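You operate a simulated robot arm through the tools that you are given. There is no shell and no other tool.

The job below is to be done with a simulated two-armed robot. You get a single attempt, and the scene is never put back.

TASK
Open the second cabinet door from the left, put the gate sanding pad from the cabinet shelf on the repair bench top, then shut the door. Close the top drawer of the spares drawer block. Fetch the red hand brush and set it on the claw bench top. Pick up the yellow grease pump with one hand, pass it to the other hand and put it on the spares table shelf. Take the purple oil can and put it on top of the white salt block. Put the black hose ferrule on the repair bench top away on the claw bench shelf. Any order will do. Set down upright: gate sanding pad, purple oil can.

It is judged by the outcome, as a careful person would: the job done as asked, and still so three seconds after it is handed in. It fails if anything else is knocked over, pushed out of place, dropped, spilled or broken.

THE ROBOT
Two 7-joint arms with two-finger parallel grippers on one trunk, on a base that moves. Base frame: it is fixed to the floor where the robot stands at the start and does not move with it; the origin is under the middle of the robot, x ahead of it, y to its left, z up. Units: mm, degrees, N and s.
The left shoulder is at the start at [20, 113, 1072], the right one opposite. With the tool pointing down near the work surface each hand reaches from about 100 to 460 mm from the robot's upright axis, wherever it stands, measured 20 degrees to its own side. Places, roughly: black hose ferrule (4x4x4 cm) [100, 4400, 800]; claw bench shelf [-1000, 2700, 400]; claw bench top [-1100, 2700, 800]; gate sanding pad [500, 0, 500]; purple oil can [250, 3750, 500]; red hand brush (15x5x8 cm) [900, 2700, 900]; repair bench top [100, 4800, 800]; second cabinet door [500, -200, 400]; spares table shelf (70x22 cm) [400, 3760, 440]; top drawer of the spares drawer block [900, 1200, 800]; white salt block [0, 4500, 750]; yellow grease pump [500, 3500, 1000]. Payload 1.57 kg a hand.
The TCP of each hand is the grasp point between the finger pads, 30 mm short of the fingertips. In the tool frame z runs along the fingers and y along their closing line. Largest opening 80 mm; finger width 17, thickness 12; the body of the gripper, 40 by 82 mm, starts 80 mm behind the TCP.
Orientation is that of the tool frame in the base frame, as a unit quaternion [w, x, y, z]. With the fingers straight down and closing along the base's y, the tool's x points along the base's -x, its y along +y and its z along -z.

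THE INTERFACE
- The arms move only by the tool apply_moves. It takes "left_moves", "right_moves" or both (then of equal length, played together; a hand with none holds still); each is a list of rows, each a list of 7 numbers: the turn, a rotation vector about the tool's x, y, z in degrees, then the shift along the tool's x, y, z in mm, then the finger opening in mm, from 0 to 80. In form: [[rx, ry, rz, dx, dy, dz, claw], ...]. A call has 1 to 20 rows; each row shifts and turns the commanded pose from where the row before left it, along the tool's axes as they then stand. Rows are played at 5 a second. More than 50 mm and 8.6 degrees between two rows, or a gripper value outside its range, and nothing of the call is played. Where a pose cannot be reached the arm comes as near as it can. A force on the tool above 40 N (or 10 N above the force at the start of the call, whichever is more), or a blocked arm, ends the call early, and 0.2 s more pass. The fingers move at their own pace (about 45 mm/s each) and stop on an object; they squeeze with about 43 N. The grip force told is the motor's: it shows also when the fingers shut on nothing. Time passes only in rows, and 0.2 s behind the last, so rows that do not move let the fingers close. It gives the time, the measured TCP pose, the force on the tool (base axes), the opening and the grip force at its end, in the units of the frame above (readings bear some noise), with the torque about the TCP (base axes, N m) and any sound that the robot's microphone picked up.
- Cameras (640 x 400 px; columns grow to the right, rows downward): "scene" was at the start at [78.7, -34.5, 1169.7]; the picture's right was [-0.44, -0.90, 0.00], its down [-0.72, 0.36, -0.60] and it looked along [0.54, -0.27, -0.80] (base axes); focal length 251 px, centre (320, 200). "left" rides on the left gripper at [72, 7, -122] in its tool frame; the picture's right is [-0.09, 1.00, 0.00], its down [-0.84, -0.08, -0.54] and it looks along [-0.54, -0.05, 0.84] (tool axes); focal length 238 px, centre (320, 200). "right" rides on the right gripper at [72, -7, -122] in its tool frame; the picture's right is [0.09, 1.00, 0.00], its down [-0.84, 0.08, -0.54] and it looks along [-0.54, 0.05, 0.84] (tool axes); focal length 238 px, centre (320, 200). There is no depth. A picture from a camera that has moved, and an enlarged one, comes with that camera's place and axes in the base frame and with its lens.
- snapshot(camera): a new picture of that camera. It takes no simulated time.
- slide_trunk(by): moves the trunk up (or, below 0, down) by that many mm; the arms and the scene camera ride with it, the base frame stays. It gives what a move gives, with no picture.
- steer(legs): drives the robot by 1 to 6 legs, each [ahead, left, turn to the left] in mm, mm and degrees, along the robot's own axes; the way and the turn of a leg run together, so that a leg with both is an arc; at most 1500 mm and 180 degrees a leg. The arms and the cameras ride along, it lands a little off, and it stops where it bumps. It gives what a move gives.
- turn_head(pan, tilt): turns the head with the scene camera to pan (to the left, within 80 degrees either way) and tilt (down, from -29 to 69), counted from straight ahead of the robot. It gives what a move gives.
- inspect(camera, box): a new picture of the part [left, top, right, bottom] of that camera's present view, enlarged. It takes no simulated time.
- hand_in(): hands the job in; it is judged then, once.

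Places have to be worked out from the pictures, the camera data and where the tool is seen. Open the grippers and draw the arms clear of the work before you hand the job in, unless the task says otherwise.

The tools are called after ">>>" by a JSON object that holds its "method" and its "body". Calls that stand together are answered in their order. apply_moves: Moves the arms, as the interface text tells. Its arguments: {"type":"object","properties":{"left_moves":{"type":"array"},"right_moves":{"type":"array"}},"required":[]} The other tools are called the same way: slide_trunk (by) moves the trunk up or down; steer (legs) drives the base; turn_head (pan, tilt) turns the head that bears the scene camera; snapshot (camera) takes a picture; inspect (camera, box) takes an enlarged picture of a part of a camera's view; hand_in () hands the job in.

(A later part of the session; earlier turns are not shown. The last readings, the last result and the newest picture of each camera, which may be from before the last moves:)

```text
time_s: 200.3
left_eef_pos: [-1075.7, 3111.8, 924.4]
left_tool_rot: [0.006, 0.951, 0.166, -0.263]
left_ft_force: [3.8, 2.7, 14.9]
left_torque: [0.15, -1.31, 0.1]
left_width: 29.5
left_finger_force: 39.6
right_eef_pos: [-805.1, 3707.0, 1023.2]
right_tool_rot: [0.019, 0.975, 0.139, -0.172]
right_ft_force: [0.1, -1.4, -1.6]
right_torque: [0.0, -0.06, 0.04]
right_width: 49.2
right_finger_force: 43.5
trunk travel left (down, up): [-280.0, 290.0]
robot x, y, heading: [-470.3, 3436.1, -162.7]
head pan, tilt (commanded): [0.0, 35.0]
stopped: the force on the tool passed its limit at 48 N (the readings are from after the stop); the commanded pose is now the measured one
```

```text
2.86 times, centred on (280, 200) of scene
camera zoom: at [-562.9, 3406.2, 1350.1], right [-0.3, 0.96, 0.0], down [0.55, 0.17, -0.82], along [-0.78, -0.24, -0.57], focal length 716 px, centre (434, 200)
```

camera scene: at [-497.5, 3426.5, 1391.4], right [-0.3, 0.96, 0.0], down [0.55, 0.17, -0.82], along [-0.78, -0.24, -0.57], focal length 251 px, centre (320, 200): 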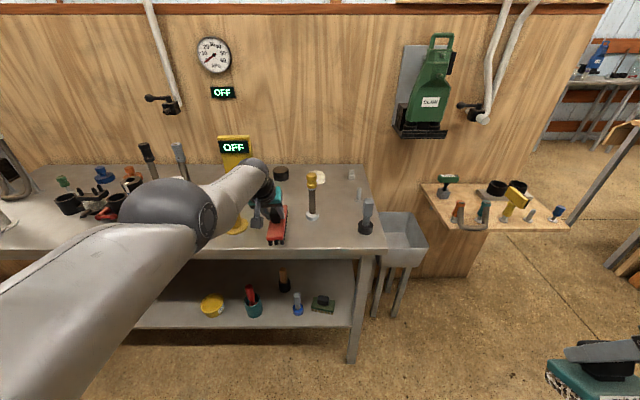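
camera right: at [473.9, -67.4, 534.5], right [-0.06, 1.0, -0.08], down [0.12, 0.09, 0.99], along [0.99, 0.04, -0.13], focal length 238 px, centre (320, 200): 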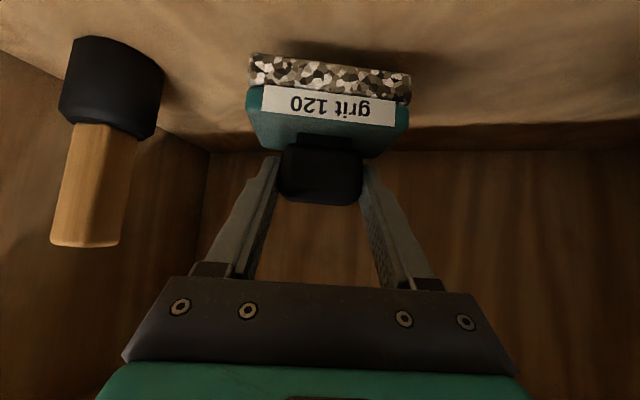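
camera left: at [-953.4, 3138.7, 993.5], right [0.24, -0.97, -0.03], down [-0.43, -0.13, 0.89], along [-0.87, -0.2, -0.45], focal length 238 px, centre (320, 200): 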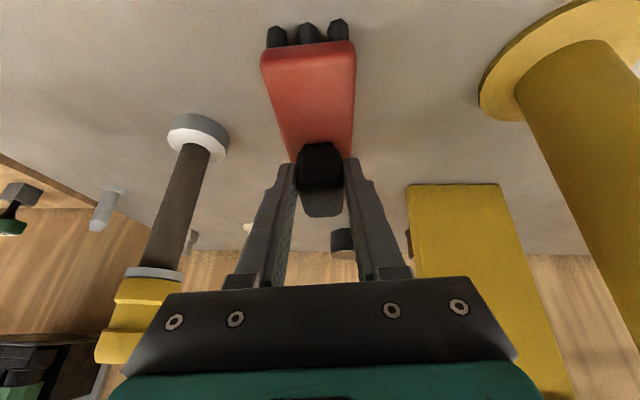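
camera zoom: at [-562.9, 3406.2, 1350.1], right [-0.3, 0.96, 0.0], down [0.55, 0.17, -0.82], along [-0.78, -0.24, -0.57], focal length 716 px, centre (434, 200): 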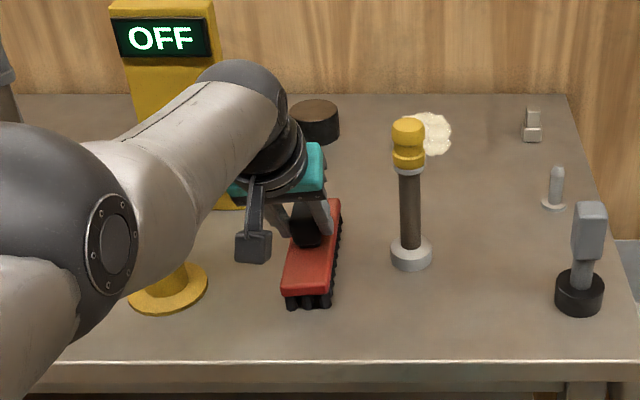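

Contact came at TCP z≈924, so the bench top is about z 850 and the brush is down on it, well placed. I relieve the pressure slightly and check the force.

>>> {"method": "slide_trunk", "body": {"by": 8}}

>>> {"method": "inspect", "body": {"camera": "scene", "box": [230, 170, 330, 240]}}

```text
time_s: 200.9
left_eef_pos: [-1071.0, 3112.5, 927.1]
left_tool_rot: [0.005, 0.952, 0.165, -0.258]
left_ft_force: [-0.2, -0.1, -2.9]
left_torque: [0.0, 0.01, -0.02]
left_width: 29.2
left_finger_force: 38.8
right_eef_pos: [-805.6, 3705.9, 1032.0]
right_tool_rot: [0.02, 0.975, 0.14, -0.171]
right_ft_force: [-0.2, 0.2, -1.1]
right_torque: [-0.01, 0.02, 0.01]
right_width: 49.2
right_finger_force: 42.4
trunk travel left (down, up): [-288.0, 282.0]
robot x, y, heading: [-469.2, 3434.6, -162.8]
head pan, tilt (commanded): [0.0, 35.0]
```

```text
5.71 times, centred on (280, 205) of scene
camera zoom: at [-562.5, 3406.5, 1358.5], right [-0.3, 0.96, 0.0], down [0.55, 0.17, -0.82], along [-0.78, -0.24, -0.57], focal length 1433 px, centre (549, 171)
```

zoom: 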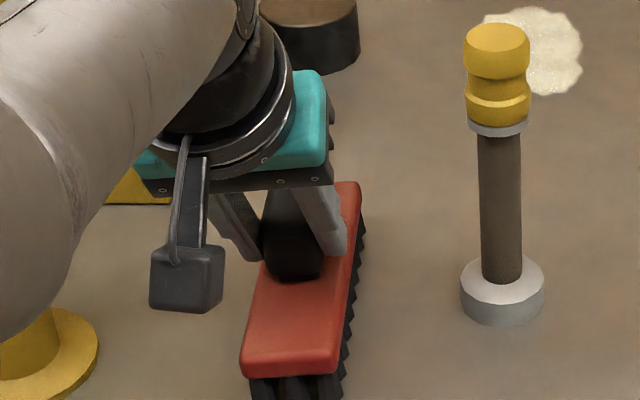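

Only the brush's weight now registers, with the hand tipped about 2.5° nose-down. I level it, then lower in small steps.

>>> {"method": "apply_moves", "body": {"left_moves": [[0, 2.4, 0, 0, 0, 0, 15], [0, 0, 0, 0, 0, 0, 15]]}}

>>> {"method": "slide_trunk", "body": {"by": -5}}

```text
time_s: 201.5
left_eef_pos: [-1066.7, 3114.3, 928.7]
left_tool_rot: [0.002, 0.957, 0.165, -0.24]
left_ft_force: [0.2, -0.2, -1.4]
left_torque: [0.01, -0.04, 0.02]
left_width: 29.3
left_finger_force: 38.9
left hand out of reach, approached as far as the arm can: row 1
right_eef_pos: [-804.9, 3706.0, 1032.0]
right_tool_rot: [0.02, 0.975, 0.14, -0.171]
right_ft_force: [-0.8, -0.4, -1.7]
right_torque: [-0.02, 0.04, -0.03]
right_width: 49.7
right_finger_force: 43.3
trunk travel left (down, up): [-288.0, 282.0]
robot x, y, heading: [-474.2, 3438.6, -162.7]
head pan, tilt (commanded): [0.0, 35.0]
```

```text
time_s: 202.1
left_eef_pos: [-1067.4, 3113.7, 928.2]
left_tool_rot: [0.002, 0.956, 0.165, -0.242]
left_ft_force: [2.1, 0.8, 7.4]
left_torque: [-0.37, 0.56, 0.02]
left_width: 29.2
left_finger_force: 39.0
right_eef_pos: [-804.5, 3705.5, 1028.3]
right_tool_rot: [0.02, 0.975, 0.139, -0.173]
right_ft_force: [0.4, 0.3, -1.6]
right_torque: [-0.02, 0.02, 0.01]
right_width: 49.2
right_finger_force: 42.5
trunk travel left (down, up): [-283.0, 287.0]
robot x, y, heading: [-470.2, 3437.6, -162.8]
head pan, tilt (commanded): [0.0, 35.0]
```

It now rests with about 7 N contact. I open the fingers, then raise the trunk to leave it.

>>> {"method": "apply_moves", "body": {"left_moves": [[0, 0, 0, 0, 0, 0, 40], [0, 0, 0, 0, 0, 0, 60], [0, 0, 0, 0, 0, 0, 70], [0, 0, 0, 0, 0, 0, 70]]}}

>>> {"method": "slide_trunk", "body": {"by": 120}}

>>> {"method": "snapshot", "body": {"camera": "left"}}

>>> {"method": "inspect", "body": {"camera": "scene", "box": [180, 130, 380, 290]}}

```text
time_s: 203.1
left_eef_pos: [-1067.1, 3114.4, 925.1]
left_tool_rot: [0.001, 0.957, 0.165, -0.239]
left_ft_force: [-0.4, -0.3, -0.3]
left_torque: [0.0, 0.01, -0.01]
left_width: 70.1
left_finger_force: 0.0
right_eef_pos: [-805.3, 3706.2, 1027.7]
right_tool_rot: [0.02, 0.975, 0.139, -0.172]
right_ft_force: [0.1, 0.8, -0.9]
right_torque: [0.02, 0.03, -0.01]
right_width: 49.5
right_finger_force: 42.5
trunk travel left (down, up): [-283.0, 287.0]
robot x, y, heading: [-467.2, 3437.3, -162.8]
head pan, tilt (commanded): [0.0, 35.0]
```

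```text
time_s: 204.6
left_eef_pos: [-1065.0, 3114.8, 1045.2]
left_tool_rot: [0.003, 0.957, 0.165, -0.24]
left_ft_force: [0.3, -0.1, 0.6]
left_torque: [-0.01, -0.01, -0.01]
left_width: 70.0
left_finger_force: 0.0
right_eef_pos: [-805.3, 3707.1, 1147.7]
right_tool_rot: [0.02, 0.975, 0.14, -0.172]
right_ft_force: [0.2, 0.9, -1.5]
right_torque: [-0.02, 0.03, -0.01]
right_width: 49.4
right_finger_force: 42.9
trunk travel left (down, up): [-403.0, 167.0]
robot x, y, heading: [-475.8, 3438.9, -162.8]
head pan, tilt (commanded): [0.0, 35.0]
```

```text
taken
camera left: at [-948.0, 3139.4, 1119.9], right [0.24, -0.97, -0.03], down [-0.47, -0.15, 0.87], along [-0.85, -0.19, -0.49], focal length 238 px, centre (320, 200)
```

left: 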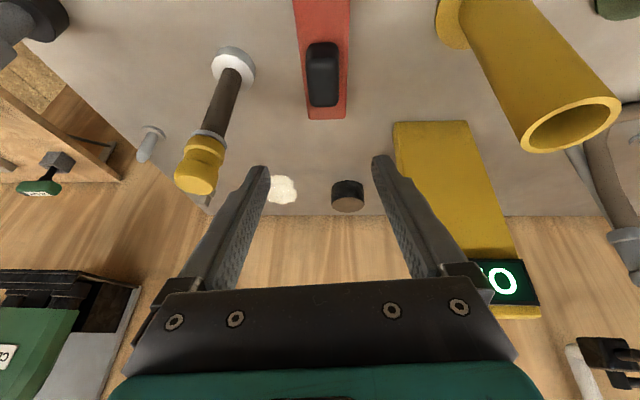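

```text
2.50 times, centred on (280, 210) of scene
camera zoom: at [-562.5, 3406.4, 1473.5], right [-0.3, 0.96, 0.0], down [0.55, 0.17, -0.82], along [-0.78, -0.24, -0.57], focal length 627 px, centre (420, 175)
```

zoom: 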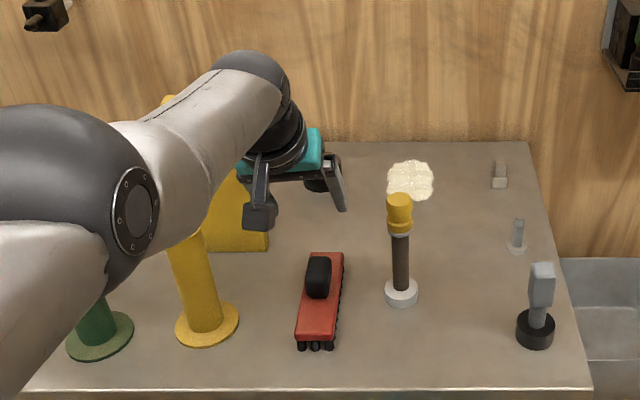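

The brush rests neatly on the claw bench top with everything around it undisturbed. I back away and work the left arm back to a compact posture.

>>> {"method": "steer", "body": {"legs": [[-300, 0, 0]]}}

>>> {"method": "apply_moves", "body": {"left_moves": [[0, 4, 0, 42, 5, 0, 0], [0, 4, 0, 42, 5, 0, 0], [0, 4, 0, 42, 5, 0, 0], [0, 4, 0, 42, 5, 5, 0], [0, 4, 0, 40, 5, 10, 0], [0, 4, 0, 40, 5, 10, 0], [0, 0, 0, 0, 0, 0, 0]]}}

>>> {"method": "snapshot", "body": {"camera": "scene"}}

```text
time_s: 206.6
left_eef_pos: [-788.4, 3196.1, 1046.3]
left_tool_rot: [0.003, 0.956, 0.169, -0.241]
left_ft_force: [-0.3, 0.3, 0.7]
left_torque: [0.01, 0.03, 0.01]
left_width: 70.1
left_finger_force: 0.1
right_eef_pos: [-532.2, 3790.6, 1147.9]
right_tool_rot: [0.021, 0.974, 0.144, -0.173]
right_ft_force: [0.3, -0.5, -0.6]
right_torque: [0.02, 0.03, 0.02]
right_width: 49.4
right_finger_force: 43.1
trunk travel left (down, up): [-403.0, 167.0]
robot x, y, heading: [-199.2, 3524.7, -162.0]
head pan, tilt (commanded): [0.0, 35.0]
```

```text
time_s: 208.2
left_eef_pos: [-669.3, 3222.1, 907.5]
left_tool_rot: [-0.032, 0.985, 0.164, -0.034]
left_ft_force: [0.4, -0.1, 0.4]
left_torque: [0.04, 0.03, 0.0]
left_width: 0.2
left_finger_force: 21.3
left hand out of reach, approached as far as the arm can: row 1, 2, 3, 4, 5, 6
right_eef_pos: [-532.6, 3789.5, 1147.5]
right_tool_rot: [0.022, 0.974, 0.145, -0.172]
right_ft_force: [0.7, -0.2, -1.0]
right_torque: [0.06, 0.04, 0.03]
right_width: 49.2
right_finger_force: 43.4
trunk travel left (down, up): [-403.0, 167.0]
robot x, y, heading: [-198.8, 3526.1, -162.3]
head pan, tilt (commanded): [0.0, 35.0]
```

```text
taken
camera scene: at [-287.3, 3492.1, 1473.6], right [-0.3, 0.95, 0.0], down [0.55, 0.17, -0.82], along [-0.78, -0.25, -0.57], focal length 251 px, centre (320, 200)
```

scene: 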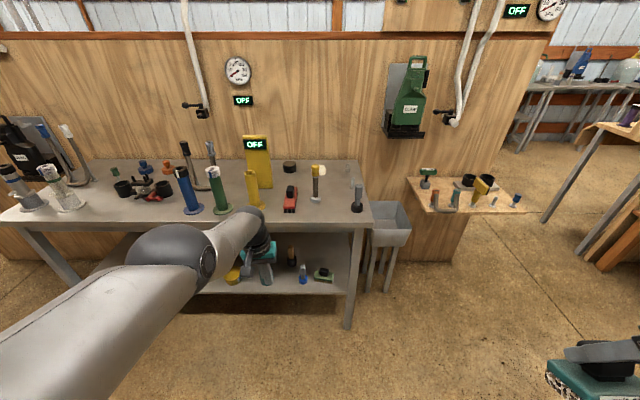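

Coming in nicely. I continue retracting with the hand vertical.

>>> {"method": "apply_moves", "body": {"left_moves": [[0, 0, 0, 45, 5, 0, 0], [0, 0, 0, 45, 5, 0, 0], [0, 0, 0, 45, 5, 0, 0], [0, 0, 0, 45, 5, -10, 0], [0, 0, 0, 0, 0, 0, 0]]}}

>>> {"method": "snapshot", "body": {"camera": "scene"}}

```text
time_s: 209.4
left_eef_pos: [-620.8, 3223.4, 822.6]
left_tool_rot: [-0.032, 0.985, 0.166, -0.036]
left_ft_force: [-1.0, 0.6, -0.3]
left_torque: [-0.02, 0.01, -0.03]
left_width: 0.1
left_finger_force: 21.0
left hand out of reach, approached as far as the arm can: row 1, 2, 3, 4
right_eef_pos: [-532.9, 3790.6, 1147.2]
right_tool_rot: [0.021, 0.974, 0.144, -0.172]
right_ft_force: [0.6, 0.1, -0.7]
right_torque: [-0.02, 0.0, 0.01]
right_width: 49.4
right_finger_force: 42.8
trunk travel left (down, up): [-403.0, 167.0]
robot x, y, heading: [-197.3, 3521.9, -162.1]
head pan, tilt (commanded): [0.0, 35.0]
```

```text
taken
camera scene: at [-287.4, 3492.1, 1473.6], right [-0.3, 0.95, 0.0], down [0.55, 0.17, -0.82], along [-0.78, -0.25, -0.57], focal length 251 px, centre (320, 200)
```

scene: 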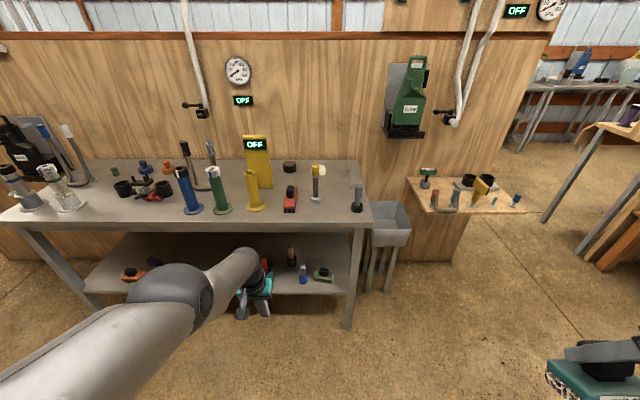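

The arm is swinging almost straight, as if the elbow is at a singular stretch. I command a longer retraction followed by hold rows, giving the elbow time to fold.

>>> {"method": "apply_moves", "body": {"left_moves": [[0, 0, 0, 40, 0, -25, 0], [0, 0, 0, 40, 0, -25, 0], [0, 0, 0, 40, 0, -25, 0], [0, 0, 0, 40, 0, -25, 0], [0, 0, 0, 40, 0, -25, 0], [0, 0, 0, 0, 0, 0, 0], [0, 0, 0, 0, 0, 0, 0], [0, 0, 0, 0, 0, 0, 0], [0, 0, 0, 0, 0, 0, 0], [0, 0, 0, 0, 0, 0, 0], [0, 0, 0, 0, 0, 0, 0]]}}

>>> {"method": "snapshot", "body": {"camera": "scene"}}

```text
time_s: 211.8
left_eef_pos: [-618.8, 3223.1, 820.8]
left_tool_rot: [-0.032, 0.985, 0.165, -0.035]
left_ft_force: [0.5, 0.4, 0.2]
left_torque: [-0.01, 0.02, 0.04]
left_width: 0.0
left_finger_force: 21.2
left hand out of reach, approached as far as the arm can: row 1, 2, 3, 4, 5
right_eef_pos: [-532.3, 3789.5, 1147.4]
right_tool_rot: [0.021, 0.974, 0.144, -0.172]
right_ft_force: [0.4, -0.3, -1.6]
right_torque: [-0.01, 0.02, 0.02]
right_width: 49.6
right_finger_force: 43.1
trunk travel left (down, up): [-403.0, 167.0]
robot x, y, heading: [-200.4, 3524.1, -162.4]
head pan, tilt (commanded): [0.0, 35.0]
```

```text
taken
camera scene: at [-287.3, 3492.0, 1473.6], right [-0.3, 0.95, 0.0], down [0.55, 0.17, -0.82], along [-0.78, -0.25, -0.57], focal length 251 px, centre (320, 200)
```

scene: 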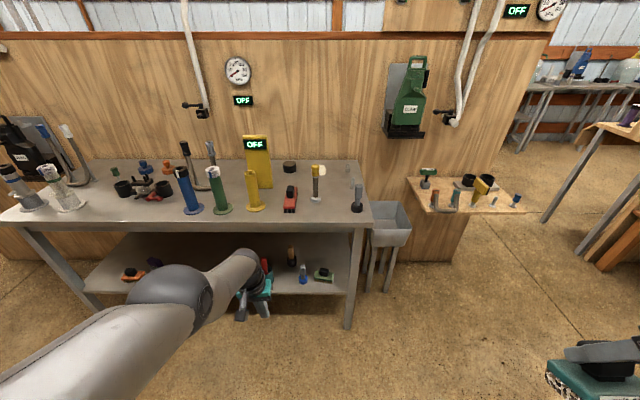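

The hand-down orientation is what blocks the elbow from folding. I pitch the hand forward in line with the forearm while raising it, so the elbow can bend freely.

>>> {"method": "apply_moves", "body": {"left_moves": [[0, -8, 0, 0, 0, -25, 0], [0, -8, 0, 0, 0, -25, 0], [0, -8, 0, 0, 0, -25, 0], [0, -8, 0, -5, 0, -25, 0], [0, -8, 0, -10, 0, -25, 0], [0, -8, 0, -15, 0, -25, 0], [0, -8, 0, -15, 0, -25, 0], [0, -8, 0, -15, 0, -25, 0], [0, 0, 0, 0, 0, -40, 0], [0, 0, 0, 0, 0, -40, 0], [0, 0, 0, 0, 0, -40, 0], [0, 0, 0, 0, 0, -40, 0], [0, 0, 0, 0, 0, 0, 0]]}}

>>> {"method": "snapshot", "body": {"camera": "scene"}}

```text
time_s: 214.6
left_eef_pos: [-684.0, 3191.0, 831.6]
left_tool_rot: [0.06, 0.816, 0.156, -0.553]
left_ft_force: [-0.4, -0.3, 0.1]
left_torque: [0.0, 0.01, -0.03]
left_width: 0.0
left_finger_force: 21.4
left hand out of reach, approached as far as the arm can: row 1, 2, 3, 4, 5, 6, 7, 8, 9, 10, 11, 12
right_eef_pos: [-532.1, 3791.4, 1148.4]
right_tool_rot: [0.021, 0.974, 0.144, -0.172]
right_ft_force: [-0.7, 0.1, -0.2]
right_torque: [-0.02, -0.02, 0.0]
right_width: 49.8
right_finger_force: 42.8
trunk travel left (down, up): [-403.0, 167.0]
robot x, y, heading: [-193.6, 3519.7, -162.1]
head pan, tilt (commanded): [0.0, 35.0]
```

```text
taken
camera scene: at [-287.4, 3492.0, 1473.6], right [-0.3, 0.95, 0.0], down [0.55, 0.17, -0.82], along [-0.78, -0.25, -0.57], focal length 251 px, centre (320, 200)
```

scene: 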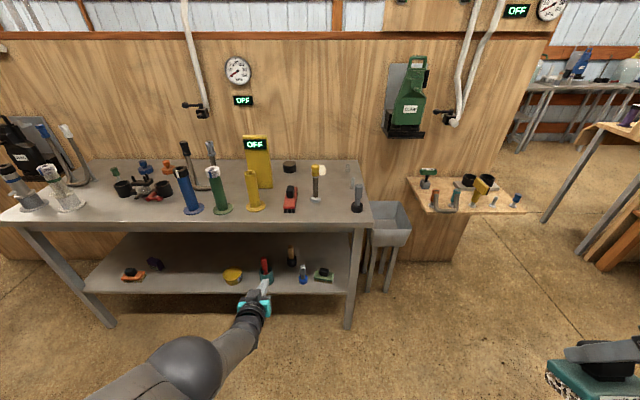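

Now the hand is in line with the straight arm. I pull it straight back along its own axis.

>>> {"method": "apply_moves", "body": {"left_moves": [[0, 0, 0, -10, 0, -45, 0], [0, 0, 0, -10, 0, -45, 0], [0, 0, 0, -10, 0, -45, 0], [0, 0, 0, -10, 0, -45, 0], [0, 0, 0, -10, 0, -45, 0], [0, 0, 0, 0, 0, 0, 0], [0, 0, 0, 0, 0, 0, 0]]}}

>>> {"method": "snapshot", "body": {"camera": "scene"}}

```text
time_s: 216.2
left_eef_pos: [-558.2, 3242.1, 889.4]
left_tool_rot: [0.061, 0.817, 0.158, -0.552]
left_ft_force: [0.7, 0.3, -0.1]
left_torque: [-0.01, -0.04, 0.0]
left_width: 0.0
left_finger_force: 20.8
left hand out of reach, approached as far as the arm can: row 1, 2
right_eef_pos: [-532.4, 3790.3, 1147.2]
right_tool_rot: [0.022, 0.974, 0.145, -0.172]
right_ft_force: [0.5, 0.3, -1.3]
right_torque: [0.02, 0.06, 0.0]
right_width: 49.5
right_finger_force: 43.2
trunk travel left (down, up): [-403.0, 167.0]
robot x, y, heading: [-195.6, 3524.1, -162.5]
head pan, tilt (commanded): [0.0, 35.0]
```

```text
taken
camera scene: at [-286.9, 3492.2, 1473.6], right [-0.3, 0.95, 0.0], down [0.55, 0.17, -0.82], along [-0.78, -0.25, -0.57], focal length 251 px, centre (320, 200)
```

scene: 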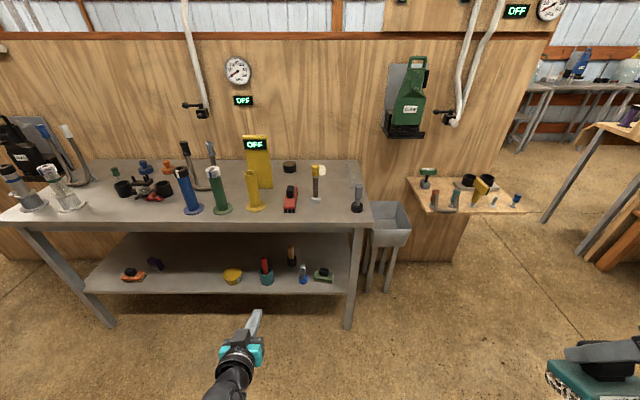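

It folds now. I raise the hand, bring it toward my midline and yaw it inward to swing the elbow outward.

>>> {"method": "apply_moves", "body": {"left_moves": [[7.4, 0, 3, -28, -10, -11, 0], [7.4, 0, 3, -28, -10, -11, 0], [7.4, 0, 3, -28, -10, -11, 0], [7.4, 0, 3, -28, -10, -11, 0], [7.4, 0, 3, -28, -10, -11, 0], [7.4, 0, 3, -28, -10, -11, 0], [0, 0, 0, 0, 0, 0, 0]]}}

>>> {"method": "snapshot", "body": {"camera": "scene"}}

```text
time_s: 217.8
left_eef_pos: [-554.7, 3285.3, 1075.6]
left_tool_rot: [-0.167, 0.793, -0.188, -0.554]
left_ft_force: [0.1, 0.3, 0.7]
left_torque: [0.04, -0.02, 0.0]
left_width: 0.0
left_finger_force: 20.9
right_eef_pos: [-531.9, 3790.9, 1148.4]
right_tool_rot: [0.021, 0.974, 0.144, -0.171]
right_ft_force: [-0.9, -0.3, -0.8]
right_torque: [-0.01, 0.02, 0.03]
right_width: 49.2
right_finger_force: 43.5
trunk travel left (down, up): [-403.0, 167.0]
robot x, y, heading: [-196.7, 3523.7, -162.5]
head pan, tilt (commanded): [0.0, 35.0]
```

```text
taken
camera scene: at [-287.0, 3492.2, 1473.6], right [-0.3, 0.95, 0.0], down [0.55, 0.17, -0.82], along [-0.78, -0.25, -0.57], focal length 251 px, centre (320, 200)
```

scene: 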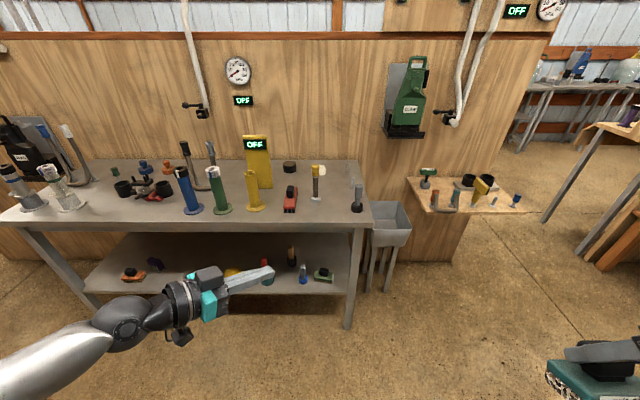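

The elbow is out to the side now. I pitch the hand back to pointing down and undo the yaw.

>>> {"method": "apply_moves", "body": {"left_moves": [[0, 8, 0, 0, 0, 0, 0], [0, 8, 0, 0, 0, 0, 0], [0, 8, 0, 0, 0, 0, 0], [0, 8, 0, 0, 0, 0, 0], [0, 8, 0, 0, 0, 0, 0], [0, 8, 0, 0, 0, 0, 0], [0, 8, 0, 0, 0, 0, 0], [0, 8, 0, 0, 0, 0, 0], [0, 0, -8, 0, 0, 0, 0], [0, 0, -8, 0, 0, 0, 0], [0, 0, -8, 0, 0, 0, 0], [0, 0, -8, 0, 0, 0, 0], [0, 0, -8, 0, 0, 0, 0], [0, 0, -8, 0, 0, 0, 0], [0, 0, 0, 0, 0, 0, 0]]}}

>>> {"method": "snapshot", "body": {"camera": "scene"}}

```text
time_s: 221.0
left_eef_pos: [-553.2, 3285.3, 1073.9]
left_tool_rot: [-0.057, 0.984, 0.167, -0.028]
left_ft_force: [-0.1, -0.5, -0.7]
left_torque: [0.01, 0.01, 0.0]
left_width: 0.0
left_finger_force: 21.5
right_eef_pos: [-532.4, 3790.2, 1148.4]
right_tool_rot: [0.022, 0.974, 0.143, -0.172]
right_ft_force: [-0.5, -0.1, -1.2]
right_torque: [-0.03, -0.01, -0.03]
right_width: 49.4
right_finger_force: 43.4
trunk travel left (down, up): [-403.0, 167.0]
robot x, y, heading: [-198.4, 3523.9, -162.4]
head pan, tilt (commanded): [0.0, 35.0]
```

```text
taken
camera scene: at [-287.2, 3492.0, 1473.6], right [-0.3, 0.95, 0.0], down [0.55, 0.17, -0.82], along [-0.78, -0.25, -0.57], focal length 251 px, centre (320, 200)
```

scene: 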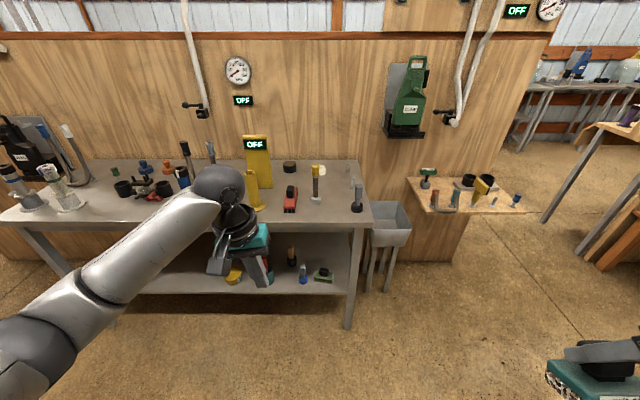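

The left arm is back in its good elbow-out posture. I straighten its small tilt, lower the trunk, and turn round toward the right-hand benches, then move along to the repair bench.

>>> {"method": "apply_moves", "body": {"left_moves": [[-7, 0, 0, 0, 0, 0, 0], [0, 0, 0, 30, 20, 0, 0], [0, 0, 0, 30, 20, 0, 0]]}}

>>> {"method": "slide_trunk", "body": {"by": -220}}

>>> {"method": "steer", "body": {"legs": [[0, 0, 179], [0, 850, 0]]}}

>>> {"method": "turn_head", "body": {"pan": 0, "tilt": 30}}

>>> {"method": "snapshot", "body": {"camera": "scene"}}

```text
time_s: 221.8
left_eef_pos: [-483.6, 3268.8, 1069.2]
left_tool_rot: [0.001, 0.986, 0.167, -0.018]
left_ft_force: [-0.1, 0.1, -0.5]
left_torque: [0.01, -0.02, 0.02]
left_width: 0.2
left_finger_force: 21.5
right_eef_pos: [-531.2, 3792.0, 1147.7]
right_tool_rot: [0.021, 0.975, 0.143, -0.171]
right_ft_force: [0.1, -0.5, -0.4]
right_torque: [-0.01, 0.0, -0.03]
right_width: 49.3
right_finger_force: 42.6
trunk travel left (down, up): [-403.0, 167.0]
robot x, y, heading: [-197.9, 3520.9, -162.2]
head pan, tilt (commanded): [0.0, 35.0]
```

```text
time_s: 224.1
left_eef_pos: [-484.2, 3268.8, 850.2]
left_tool_rot: [0.001, 0.986, 0.168, -0.018]
left_ft_force: [0.7, -1.5, -0.6]
left_torque: [-0.03, -0.01, 0.01]
left_width: 0.2
left_finger_force: 21.4
right_eef_pos: [-533.2, 3790.0, 928.2]
right_tool_rot: [0.02, 0.975, 0.143, -0.171]
right_ft_force: [-0.3, -0.5, -1.3]
right_torque: [-0.01, 0.07, 0.05]
right_width: 49.5
right_finger_force: 43.0
trunk travel left (down, up): [-183.0, 387.0]
robot x, y, heading: [-193.5, 3525.7, -162.2]
head pan, tilt (commanded): [0.0, 35.0]
```

```text
time_s: 235.9
left_eef_pos: [-153.6, 4594.4, 848.8]
left_tool_rot: [0.017, -0.162, 0.987, 0.001]
left_ft_force: [-0.5, -0.4, -0.3]
left_torque: [-0.02, 0.02, 0.01]
left_width: 0.0
left_finger_force: 21.2
right_eef_pos: [-110.2, 4071.6, 927.5]
right_tool_rot: [0.172, -0.137, 0.975, 0.019]
right_ft_force: [-0.2, 0.4, -0.7]
right_torque: [0.01, -0.01, 0.02]
right_width: 49.3
right_finger_force: 43.1
trunk travel left (down, up): [-183.0, 387.0]
robot x, y, heading: [-442.3, 4343.1, 17.3]
head pan, tilt (commanded): [0.0, 35.0]
```

```text
time_s: 236.6
left_eef_pos: [-152.7, 4592.2, 849.4]
left_tool_rot: [0.018, -0.162, 0.987, 0.001]
left_ft_force: [0.6, -0.4, 0.1]
left_torque: [-0.03, 0.0, -0.02]
left_width: 0.0
left_finger_force: 21.1
right_eef_pos: [-109.2, 4070.9, 927.8]
right_tool_rot: [0.171, -0.138, 0.975, 0.02]
right_ft_force: [0.7, 0.1, -1.7]
right_torque: [-0.01, -0.01, 0.03]
right_width: 49.4
right_finger_force: 42.7
trunk travel left (down, up): [-183.0, 387.0]
robot x, y, heading: [-443.3, 4340.0, 17.0]
head pan, tilt (commanded): [0.0, 30.0]
```

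```text
taken
camera scene: at [-345.6, 4369.2, 1261.3], right [0.29, -0.96, 0.0], down [-0.48, -0.15, -0.87], along [0.83, 0.25, -0.5], focal length 251 px, centre (320, 200)
```

scene: 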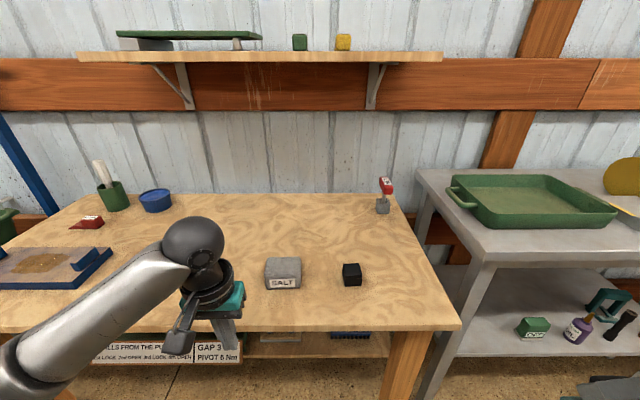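

I can see the repair bench with the SALT block, the black ferrule cube, and free space to the ferrule's right. I raise the left hand out of the way and bring the pad forward, re-pitching the right hand to 50° so the pad is level.

>>> {"method": "apply_moves", "body": {"left_moves": [[0, 0, 0, 10, 10, -40, 0], [0, 0, 0, 10, 10, -40, 0], [0, 0, 0, 20, 10, -40, 0], [0, 0, 0, 20, 0, -20, 0], [0, 0, 0, 0, 0, 0, 0], [0, 0, 0, 0, 0, 0, 0], [0, 0, 0, 0, 0, 0, 0], [0, 0, 0, 0, 0, 0, 0], [0, 0, 0, 0, 0, 0, 0]], "right_moves": [[0, -3.75, 0, -31.5, 28, 1, 30], [0, -3.75, 0, -31.5, 28, 3, 30], [0, -3.75, 0, -31, 28, 5, 30], [0, -3.75, 0, -30.5, 28, 8, 30], [0, -3.75, 0, -30, 28, 10, 30], [0, -3.75, 0, -29, 28, 12, 30], [0, -3.75, 0, -28, 28, 14, 30], [0, -3.75, 0, -27, 28, 16, 30], [0, 0, 0, 0, 0, 0, 30]]}}

>>> {"method": "steer", "body": {"legs": [[30, -74, 0]]}}

>>> {"method": "snapshot", "body": {"camera": "scene"}}

>>> {"method": "snapshot", "body": {"camera": "right"}}

```text
time_s: 238.6
left_eef_pos: [-229.2, 4599.5, 988.2]
left_tool_rot: [0.019, -0.162, 0.987, 0.001]
left_ft_force: [0.0, -0.2, 0.3]
left_torque: [-0.04, -0.02, 0.0]
left_width: 0.0
left_finger_force: 20.9
right_eef_pos: [64.6, 4351.4, 997.0]
right_tool_rot: [0.419, -0.128, 0.897, 0.056]
right_ft_force: [-0.2, 0.3, -0.7]
right_torque: [-0.03, 0.01, 0.01]
right_width: 49.4
right_finger_force: 42.9
right hand out of reach, approached as far as the arm can: row 1
trunk travel left (down, up): [-183.0, 387.0]
robot x, y, heading: [-442.6, 4339.1, 17.1]
head pan, tilt (commanded): [0.0, 30.0]
```

```text
time_s: 239.7
left_eef_pos: [-178.9, 4539.9, 986.9]
left_tool_rot: [0.018, -0.162, 0.987, 0.001]
left_ft_force: [-0.4, -0.6, -0.6]
left_torque: [0.0, 0.02, -0.01]
left_width: 0.0
left_finger_force: 21.3
right_eef_pos: [113.1, 4290.3, 996.5]
right_tool_rot: [0.419, -0.127, 0.897, 0.055]
right_ft_force: [-0.3, -1.1, -1.5]
right_torque: [0.01, 0.04, 0.02]
right_width: 49.5
right_finger_force: 42.6
trunk travel left (down, up): [-183.0, 387.0]
robot x, y, heading: [-395.3, 4283.6, 16.9]
head pan, tilt (commanded): [0.0, 30.0]
```

```text
taken
camera scene: at [-296.3, 4309.1, 1261.3], right [0.29, -0.96, 0.0], down [-0.48, -0.15, -0.87], along [0.83, 0.25, -0.5], focal length 251 px, centre (320, 200)
```

scene: 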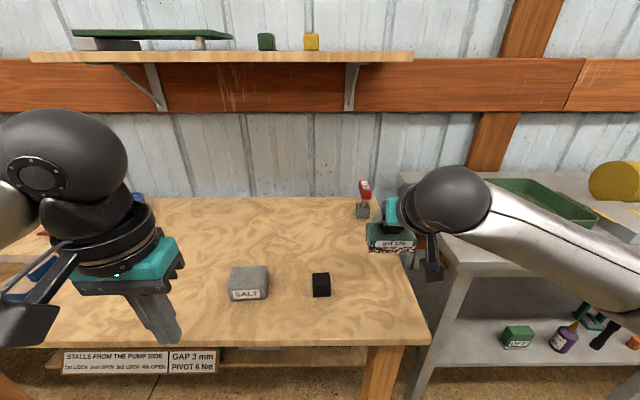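

```text
taken
camera right: at [-18.0, 4245.7, 1020.6], right [-0.33, 0.94, -0.08], down [0.1, 0.12, 0.99], along [0.94, 0.32, -0.13], focal length 238 px, centre (320, 200)
```

right: 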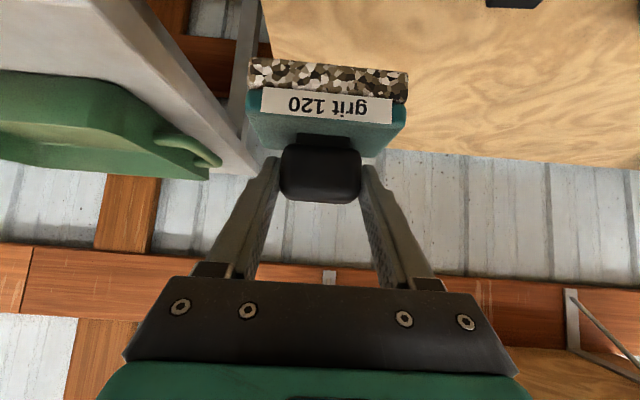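

The pad is level. I shift it a little left and inward over free bench surface (bench top estimated z≈800) and lower 80 mm with the trunk.

>>> {"method": "steer", "body": {"legs": [[50, 28, 0]]}}

>>> {"method": "slide_trunk", "body": {"by": -80}}

>>> {"method": "snapshot", "body": {"camera": "scene"}}

>>> {"method": "snapshot", "body": {"camera": "right"}}

```text
time_s: 240.6
left_eef_pos: [-139.3, 4581.1, 987.6]
left_tool_rot: [0.018, -0.162, 0.987, 0.001]
left_ft_force: [0.9, 0.0, -0.3]
left_torque: [-0.01, 0.0, 0.0]
left_width: 0.0
left_finger_force: 22.0
right_eef_pos: [152.9, 4331.9, 996.1]
right_tool_rot: [0.418, -0.128, 0.898, 0.055]
right_ft_force: [1.0, -0.5, -1.4]
right_torque: [-0.01, 0.05, 0.0]
right_width: 49.4
right_finger_force: 42.3
trunk travel left (down, up): [-183.0, 387.0]
robot x, y, heading: [-358.6, 4322.7, 17.0]
head pan, tilt (commanded): [0.0, 30.0]
```

```text
time_s: 241.8
left_eef_pos: [-140.6, 4579.0, 908.0]
left_tool_rot: [0.018, -0.161, 0.987, 0.001]
left_ft_force: [-0.2, -0.7, 0.2]
left_torque: [0.01, 0.04, -0.01]
left_width: 0.0
left_finger_force: 21.0
right_eef_pos: [152.9, 4331.2, 917.7]
right_tool_rot: [0.418, -0.127, 0.898, 0.055]
right_ft_force: [0.2, -0.5, -1.3]
right_torque: [0.01, 0.04, -0.01]
right_width: 49.3
right_finger_force: 43.3
trunk travel left (down, up): [-103.0, 467.0]
robot x, y, heading: [-354.5, 4323.1, 17.1]
head pan, tilt (commanded): [0.0, 30.0]
```

```text
taken
camera scene: at [-258.0, 4350.0, 1181.4], right [0.29, -0.96, 0.0], down [-0.48, -0.15, -0.87], along [0.83, 0.25, -0.5], focal length 251 px, centre (320, 200)
```

scene: 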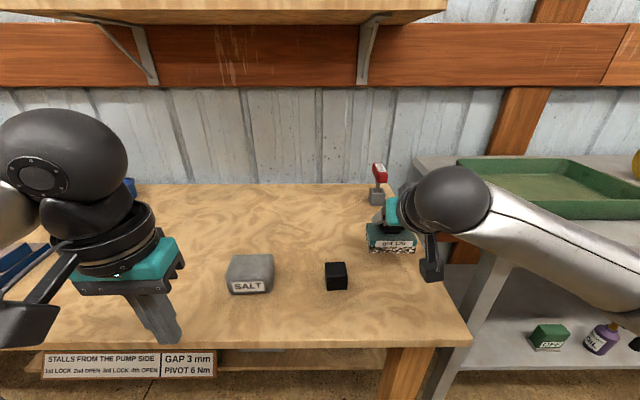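

```text
taken
camera right: at [20.4, 4286.2, 940.9], right [-0.33, 0.94, -0.08], down [0.1, 0.12, 0.99], along [0.94, 0.32, -0.13], focal length 238 px, centre (320, 200)
```

right: 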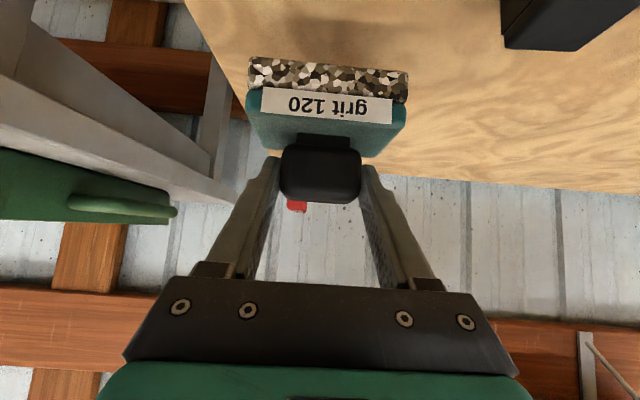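

The pad is over clear bench. I lower it with the arm in small steps and watch for contact force.

>>> {"method": "apply_moves", "body": {"right_moves": [[0, 0, 0, 6.1, 0, 5.1, 30], [0, 0, 0, 6.1, 0, 5.1, 30], [0, 0, 0, 6.1, 0, 5.1, 30], [0, 0, 0, 4.6, 0, 3.9, 30], [0, 0, 0, 4.6, 0, 3.9, 30], [0, 0, 0, 0, 0, 0, 30]]}}

>>> {"method": "inspect", "body": {"camera": "scene", "box": [320, 180, 480, 290]}}

```text
time_s: 243.2
left_eef_pos: [-139.4, 4579.8, 907.6]
left_tool_rot: [0.019, -0.162, 0.987, 0.001]
left_ft_force: [0.1, 0.4, -0.2]
left_torque: [0.0, -0.02, 0.03]
left_width: 0.0
left_finger_force: 21.0
right_eef_pos: [152.5, 4332.1, 880.6]
right_tool_rot: [0.419, -0.128, 0.897, 0.055]
right_ft_force: [0.0, 0.2, -1.2]
right_torque: [-0.01, 0.0, -0.02]
right_width: 49.6
right_finger_force: 42.8
trunk travel left (down, up): [-103.0, 467.0]
robot x, y, heading: [-354.4, 4324.0, 16.7]
head pan, tilt (commanded): [0.0, 30.0]
```

```text
3.64 times, centred on (400, 235) of scene
camera zoom: at [-257.9, 4350.0, 1181.4], right [0.29, -0.96, 0.0], down [-0.48, -0.15, -0.87], along [0.83, 0.25, -0.5], focal length 912 px, centre (29, 73)
```

zoom: 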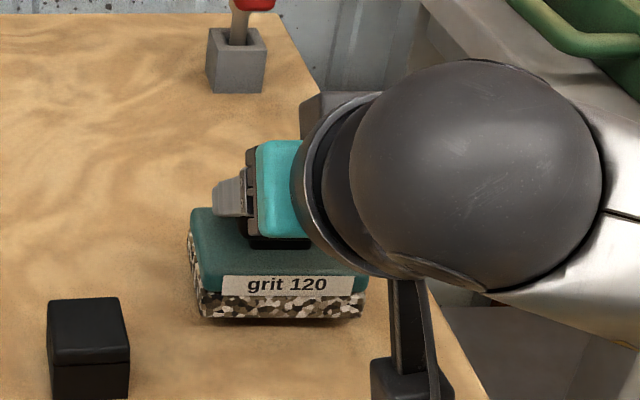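

No contact yet. I continue down in 4 mm steps.

>>> {"method": "apply_moves", "body": {"right_moves": [[0, 0, 0, 3.1, 0, 2.6, 30], [0, 0, 0, 3.1, 0, 2.6, 30], [0, 0, 0, 3.1, 0, 2.6, 30], [0, 0, 0, 0, 0, 0, 30]]}}

```text
time_s: 244.2
left_eef_pos: [-140.5, 4579.6, 907.4]
left_tool_rot: [0.018, -0.161, 0.987, 0.002]
left_ft_force: [0.1, 0.2, 0.3]
left_torque: [-0.01, -0.02, -0.02]
left_width: 0.2
left_finger_force: 21.0
right_eef_pos: [152.7, 4330.1, 869.6]
right_tool_rot: [0.419, -0.128, 0.897, 0.056]
right_ft_force: [-1.9, 0.7, 4.4]
right_torque: [0.23, 0.25, 0.05]
right_width: 49.5
right_finger_force: 43.2
trunk travel left (down, up): [-103.0, 467.0]
robot x, y, heading: [-357.3, 4320.2, 16.9]
head pan, tilt (commanded): [0.0, 30.0]
```

Contact at z≈870 (bench top ≈802). I release and withdraw up and back.

>>> {"method": "apply_moves", "body": {"right_moves": [[0, 0, 0, 0, 0, 0, 55], [0, 0, 0, 0, 0, 0, 66], [0, 0, 0, 0, 0, 0, 70], [0, 0, 0, 0, 0, 0, 70], [0, 0, 0, 0, 0, -30, 70], [0, 0, 0, 0, 0, -40, 70], [0, 0, 0, 0, 0, -40, 70], [0, 0, 0, 0, 0, -40, 70]]}}

>>> {"method": "snapshot", "body": {"camera": "scene"}}

>>> {"method": "snapshot", "body": {"camera": "right"}}

```text
time_s: 246.0
left_eef_pos: [-140.8, 4580.6, 909.0]
left_tool_rot: [0.018, -0.161, 0.987, 0.001]
left_ft_force: [0.4, -0.1, 0.5]
left_torque: [0.01, 0.02, 0.02]
left_width: 0.0
left_finger_force: 21.4
right_eef_pos: [59.0, 4310.5, 972.2]
right_tool_rot: [0.417, -0.128, 0.898, 0.054]
right_ft_force: [0.8, 0.1, -0.6]
right_torque: [0.04, 0.01, -0.02]
right_width: 70.2
right_finger_force: 0.1
right hand out of reach, approached as far as the arm can: row 8
trunk travel left (down, up): [-103.0, 467.0]
robot x, y, heading: [-358.9, 4322.6, 17.1]
head pan, tilt (commanded): [0.0, 30.0]
```

```text
taken
camera scene: at [-258.1, 4350.1, 1181.4], right [0.29, -0.96, 0.0], down [-0.48, -0.15, -0.87], along [0.83, 0.25, -0.5], focal length 251 px, centre (320, 200)
```

scene: 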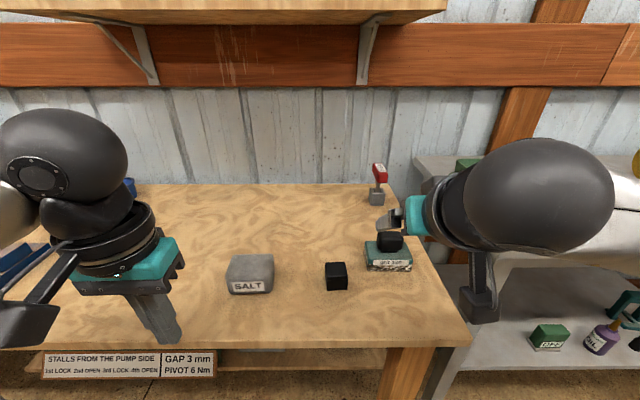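

```text
taken
camera right: at [-71.9, 4266.4, 996.1], right [-0.33, 0.94, -0.08], down [0.1, 0.12, 0.99], along [0.94, 0.32, -0.13], focal length 238 px, centre (320, 200)
```

right: 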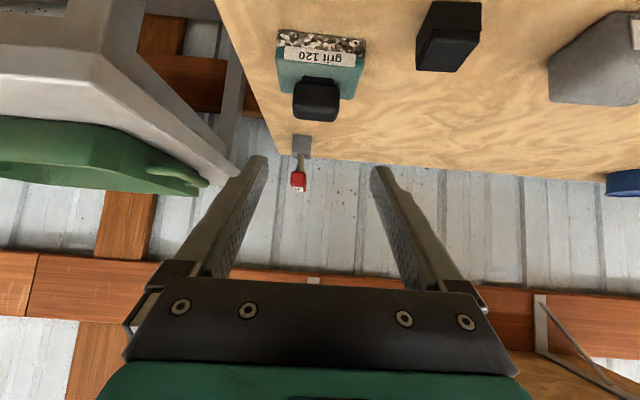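

The pad stands upright on the repair bench. Next is the purple oil can on the grey spares table's shelf; I back off and move right to look at it.

>>> {"method": "steer", "body": {"legs": [[-260, 0, 0], [0, -680, 0]]}}

>>> {"method": "turn_head", "body": {"pan": 0, "tilt": 40}}

>>> {"method": "snapshot", "body": {"camera": "scene"}}

```text
time_s: 251.1
left_eef_pos: [-187.2, 3879.8, 907.5]
left_tool_rot: [0.018, -0.167, 0.986, 0.002]
left_ft_force: [0.4, -0.2, -0.3]
left_torque: [-0.06, -0.01, 0.0]
left_width: 0.0
left_finger_force: 21.6
right_eef_pos: [18.4, 3613.3, 971.3]
right_tool_rot: [0.417, -0.133, 0.897, 0.056]
right_ft_force: [0.5, -0.4, 0.3]
right_torque: [0.02, 0.02, 0.0]
right_width: 70.1
right_finger_force: 0.1
trunk travel left (down, up): [-103.0, 467.0]
robot x, y, heading: [-396.9, 3618.9, 17.7]
head pan, tilt (commanded): [0.0, 30.0]
```

```text
time_s: 251.8
left_eef_pos: [-186.3, 3879.4, 906.9]
left_tool_rot: [0.018, -0.168, 0.986, 0.001]
left_ft_force: [0.2, -1.2, -0.1]
left_torque: [0.0, -0.03, -0.02]
left_width: 0.1
left_finger_force: 21.9
right_eef_pos: [17.4, 3613.2, 971.2]
right_tool_rot: [0.417, -0.132, 0.898, 0.056]
right_ft_force: [0.3, -0.3, 0.5]
right_torque: [-0.01, -0.02, -0.02]
right_width: 70.2
right_finger_force: 0.1
trunk travel left (down, up): [-103.0, 467.0]
robot x, y, heading: [-400.4, 3618.4, 17.6]
head pan, tilt (commanded): [0.0, 40.0]
```

```text
taken
camera scene: at [-306.4, 3646.3, 1166.1], right [0.3, -0.95, 0.0], down [-0.61, -0.2, -0.77], along [0.73, 0.23, -0.64], focal length 251 px, centre (320, 200)
```

scene: 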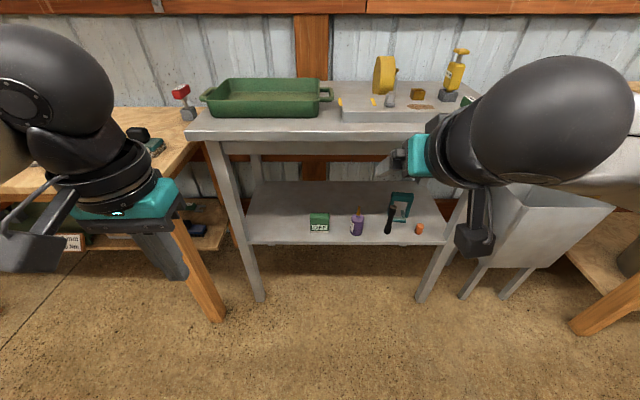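

I see the spares table: shelf with a green box, the purple can, a black tool, a teal clamp and an orange cap. I zoom in on the shelf and the table top.

>>> {"method": "inspect", "body": {"camera": "scene", "box": [220, 160, 480, 310]}}

>>> {"method": "inspect", "body": {"camera": "scene", "box": [320, 40, 500, 140]}}

```text
2.46 times, centred on (350, 235) of scene
camera zoom: at [-306.4, 3646.3, 1166.1], right [0.3, -0.95, 0.0], down [-0.61, -0.2, -0.77], along [0.73, 0.23, -0.64], focal length 617 px, centre (246, 114)
```

zoom: 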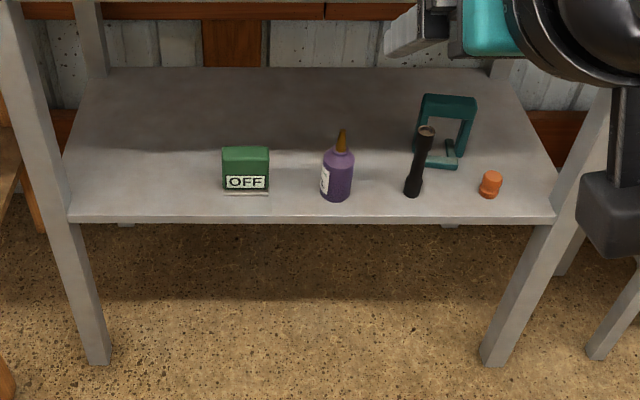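

```text
3.56 times, centred on (410, 90) of scene
camera zoom: at [-306.4, 3646.3, 1166.1], right [0.3, -0.95, 0.0], down [-0.61, -0.2, -0.77], along [0.73, 0.23, -0.64], focal length 891 px, centre (0, 591)
```

zoom: 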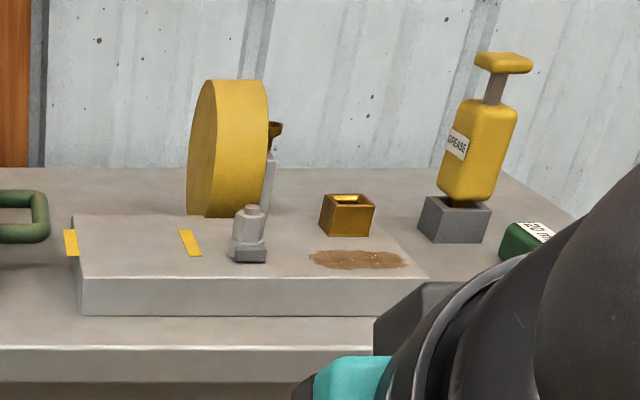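

The can stands about [372, 3708] with the shelf at z≈434, roughly 110 mm clear of its neighbours. I lower the trunk and bring the right hand down to the same low, 50° reaching pose that worked for the pad.

>>> {"method": "slide_trunk", "body": {"by": -98}}

>>> {"method": "apply_moves", "body": {"right_moves": [[0, 1.4, 0, 4.5, 10, 39, 80], [0, 1.4, 0, 4.5, 10, 39, 80], [0, 1.4, 0, 4.5, 10, 39, 80], [0, 1.4, 0, 4.5, 10, 39, 80], [0, 1.4, 0, 4.5, 10, 39, 80], [0, 1.4, 0, 4.5, 10, 39, 80], [0, 1.4, 0, 4.5, 10, 39, 80], [0, -2.2, 0, 18, -6, 27.5, 80], [0, -2.2, 0, 18, -6, 27.5, 80], [0, -2.2, 0, 18, -6, 27.5, 80], [0, -2.2, 0, 18, -6, 27.5, 80], [0, -2.2, 0, 18, -6, 27.5, 80], [0, 0, 0, 0, 0, 0, 80]]}}

>>> {"method": "snapshot", "body": {"camera": "right"}}

>>> {"method": "snapshot", "body": {"camera": "scene"}}

```text
time_s: 253.1
left_eef_pos: [-187.8, 3879.7, 809.0]
left_tool_rot: [0.019, -0.168, 0.986, 0.001]
left_ft_force: [-0.1, -0.1, -0.4]
left_torque: [-0.01, 0.01, 0.03]
left_width: 0.0
left_finger_force: 21.2
right_eef_pos: [17.8, 3613.5, 873.4]
right_tool_rot: [0.416, -0.133, 0.898, 0.056]
right_ft_force: [0.1, 0.5, 0.5]
right_torque: [-0.01, 0.01, 0.03]
right_width: 70.1
right_finger_force: 0.0
trunk travel left (down, up): [-5.0, 565.0]
robot x, y, heading: [-401.0, 3616.2, 17.9]
head pan, tilt (commanded): [0.0, 40.0]
```

```text
time_s: 255.9
left_eef_pos: [-187.5, 3878.8, 810.1]
left_tool_rot: [0.018, -0.167, 0.986, 0.001]
left_ft_force: [-0.2, -0.2, 0.2]
left_torque: [0.0, -0.04, -0.02]
left_width: 0.1
left_finger_force: 21.7
right_eef_pos: [202.5, 3712.7, 497.2]
right_tool_rot: [0.427, -0.133, 0.892, 0.059]
right_ft_force: [-0.1, 0.1, -0.3]
right_torque: [-0.06, 0.0, -0.02]
right_width: 80.1
right_finger_force: 0.1
trunk travel left (down, up): [-5.0, 565.0]
robot x, y, heading: [-397.2, 3622.0, 17.7]
head pan, tilt (commanded): [0.0, 40.0]
```

```text
taken
camera right: at [70.6, 3664.9, 519.5], right [-0.34, 0.94, -0.08], down [0.08, 0.11, 0.99], along [0.94, 0.33, -0.11], focal length 238 px, centre (320, 200)
```

right: 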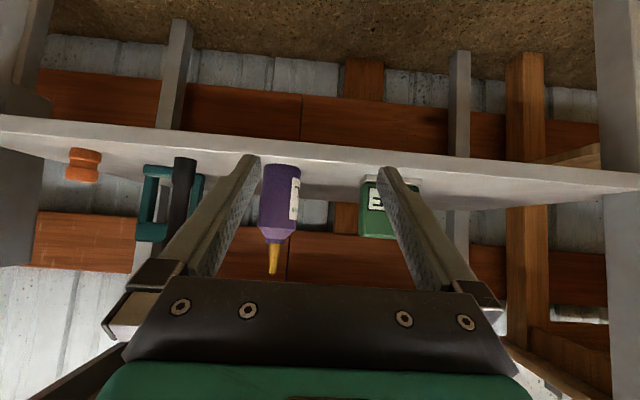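

```text
taken
camera scene: at [-306.4, 3646.3, 1068.0], right [0.3, -0.95, 0.0], down [-0.61, -0.2, -0.77], along [0.73, 0.23, -0.64], focal length 251 px, centre (320, 200)
```

scene: 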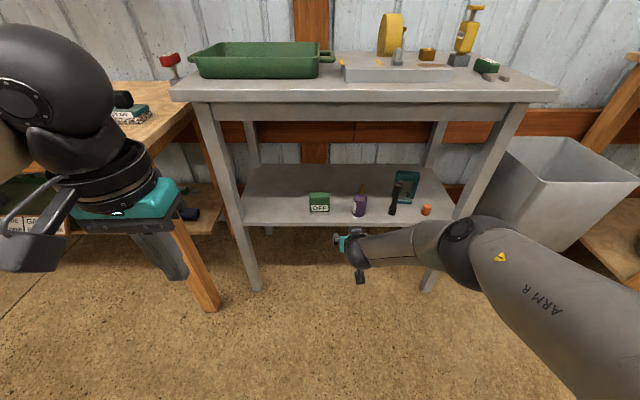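

The hand is in the right pose; the can is about 155 mm ahead and 49 mm to the right. I strafe right 49 and advance 105, then check.

>>> {"method": "steer", "body": {"legs": [[0, -49, -0.5], [100, 0, 0]]}}

>>> {"method": "snapshot", "body": {"camera": "right"}}

```text
time_s: 257.6
left_eef_pos: [-73.3, 3859.1, 809.5]
left_tool_rot: [0.019, -0.162, 0.987, 0.001]
left_ft_force: [-0.6, -1.5, 1.0]
left_torque: [0.0, -0.01, -0.04]
left_width: 0.0
left_finger_force: 21.2
right_eef_pos: [312.2, 3686.2, 497.9]
right_tool_rot: [0.427, -0.128, 0.893, 0.057]
right_ft_force: [0.2, 1.1, 0.5]
right_torque: [0.02, 0.0, -0.02]
right_width: 79.9
right_finger_force: 0.0
trunk travel left (down, up): [-5.0, 565.0]
robot x, y, heading: [-285.6, 3599.3, 16.9]
head pan, tilt (commanded): [0.0, 40.0]
```

```text
taken
camera right: at [180.7, 3642.0, 519.1], right [-0.33, 0.94, -0.08], down [0.08, 0.11, 0.99], along [0.94, 0.32, -0.11], focal length 238 px, centre (320, 200)
```

right: 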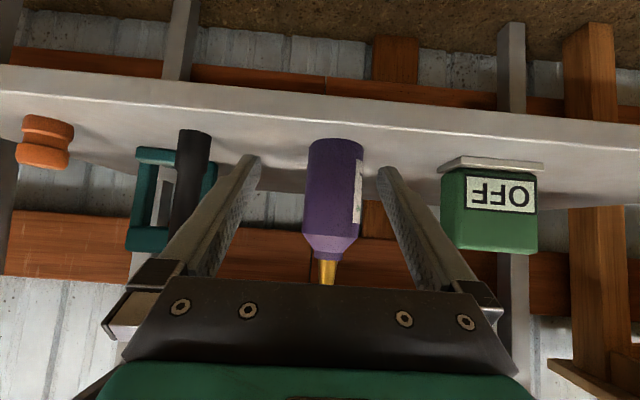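

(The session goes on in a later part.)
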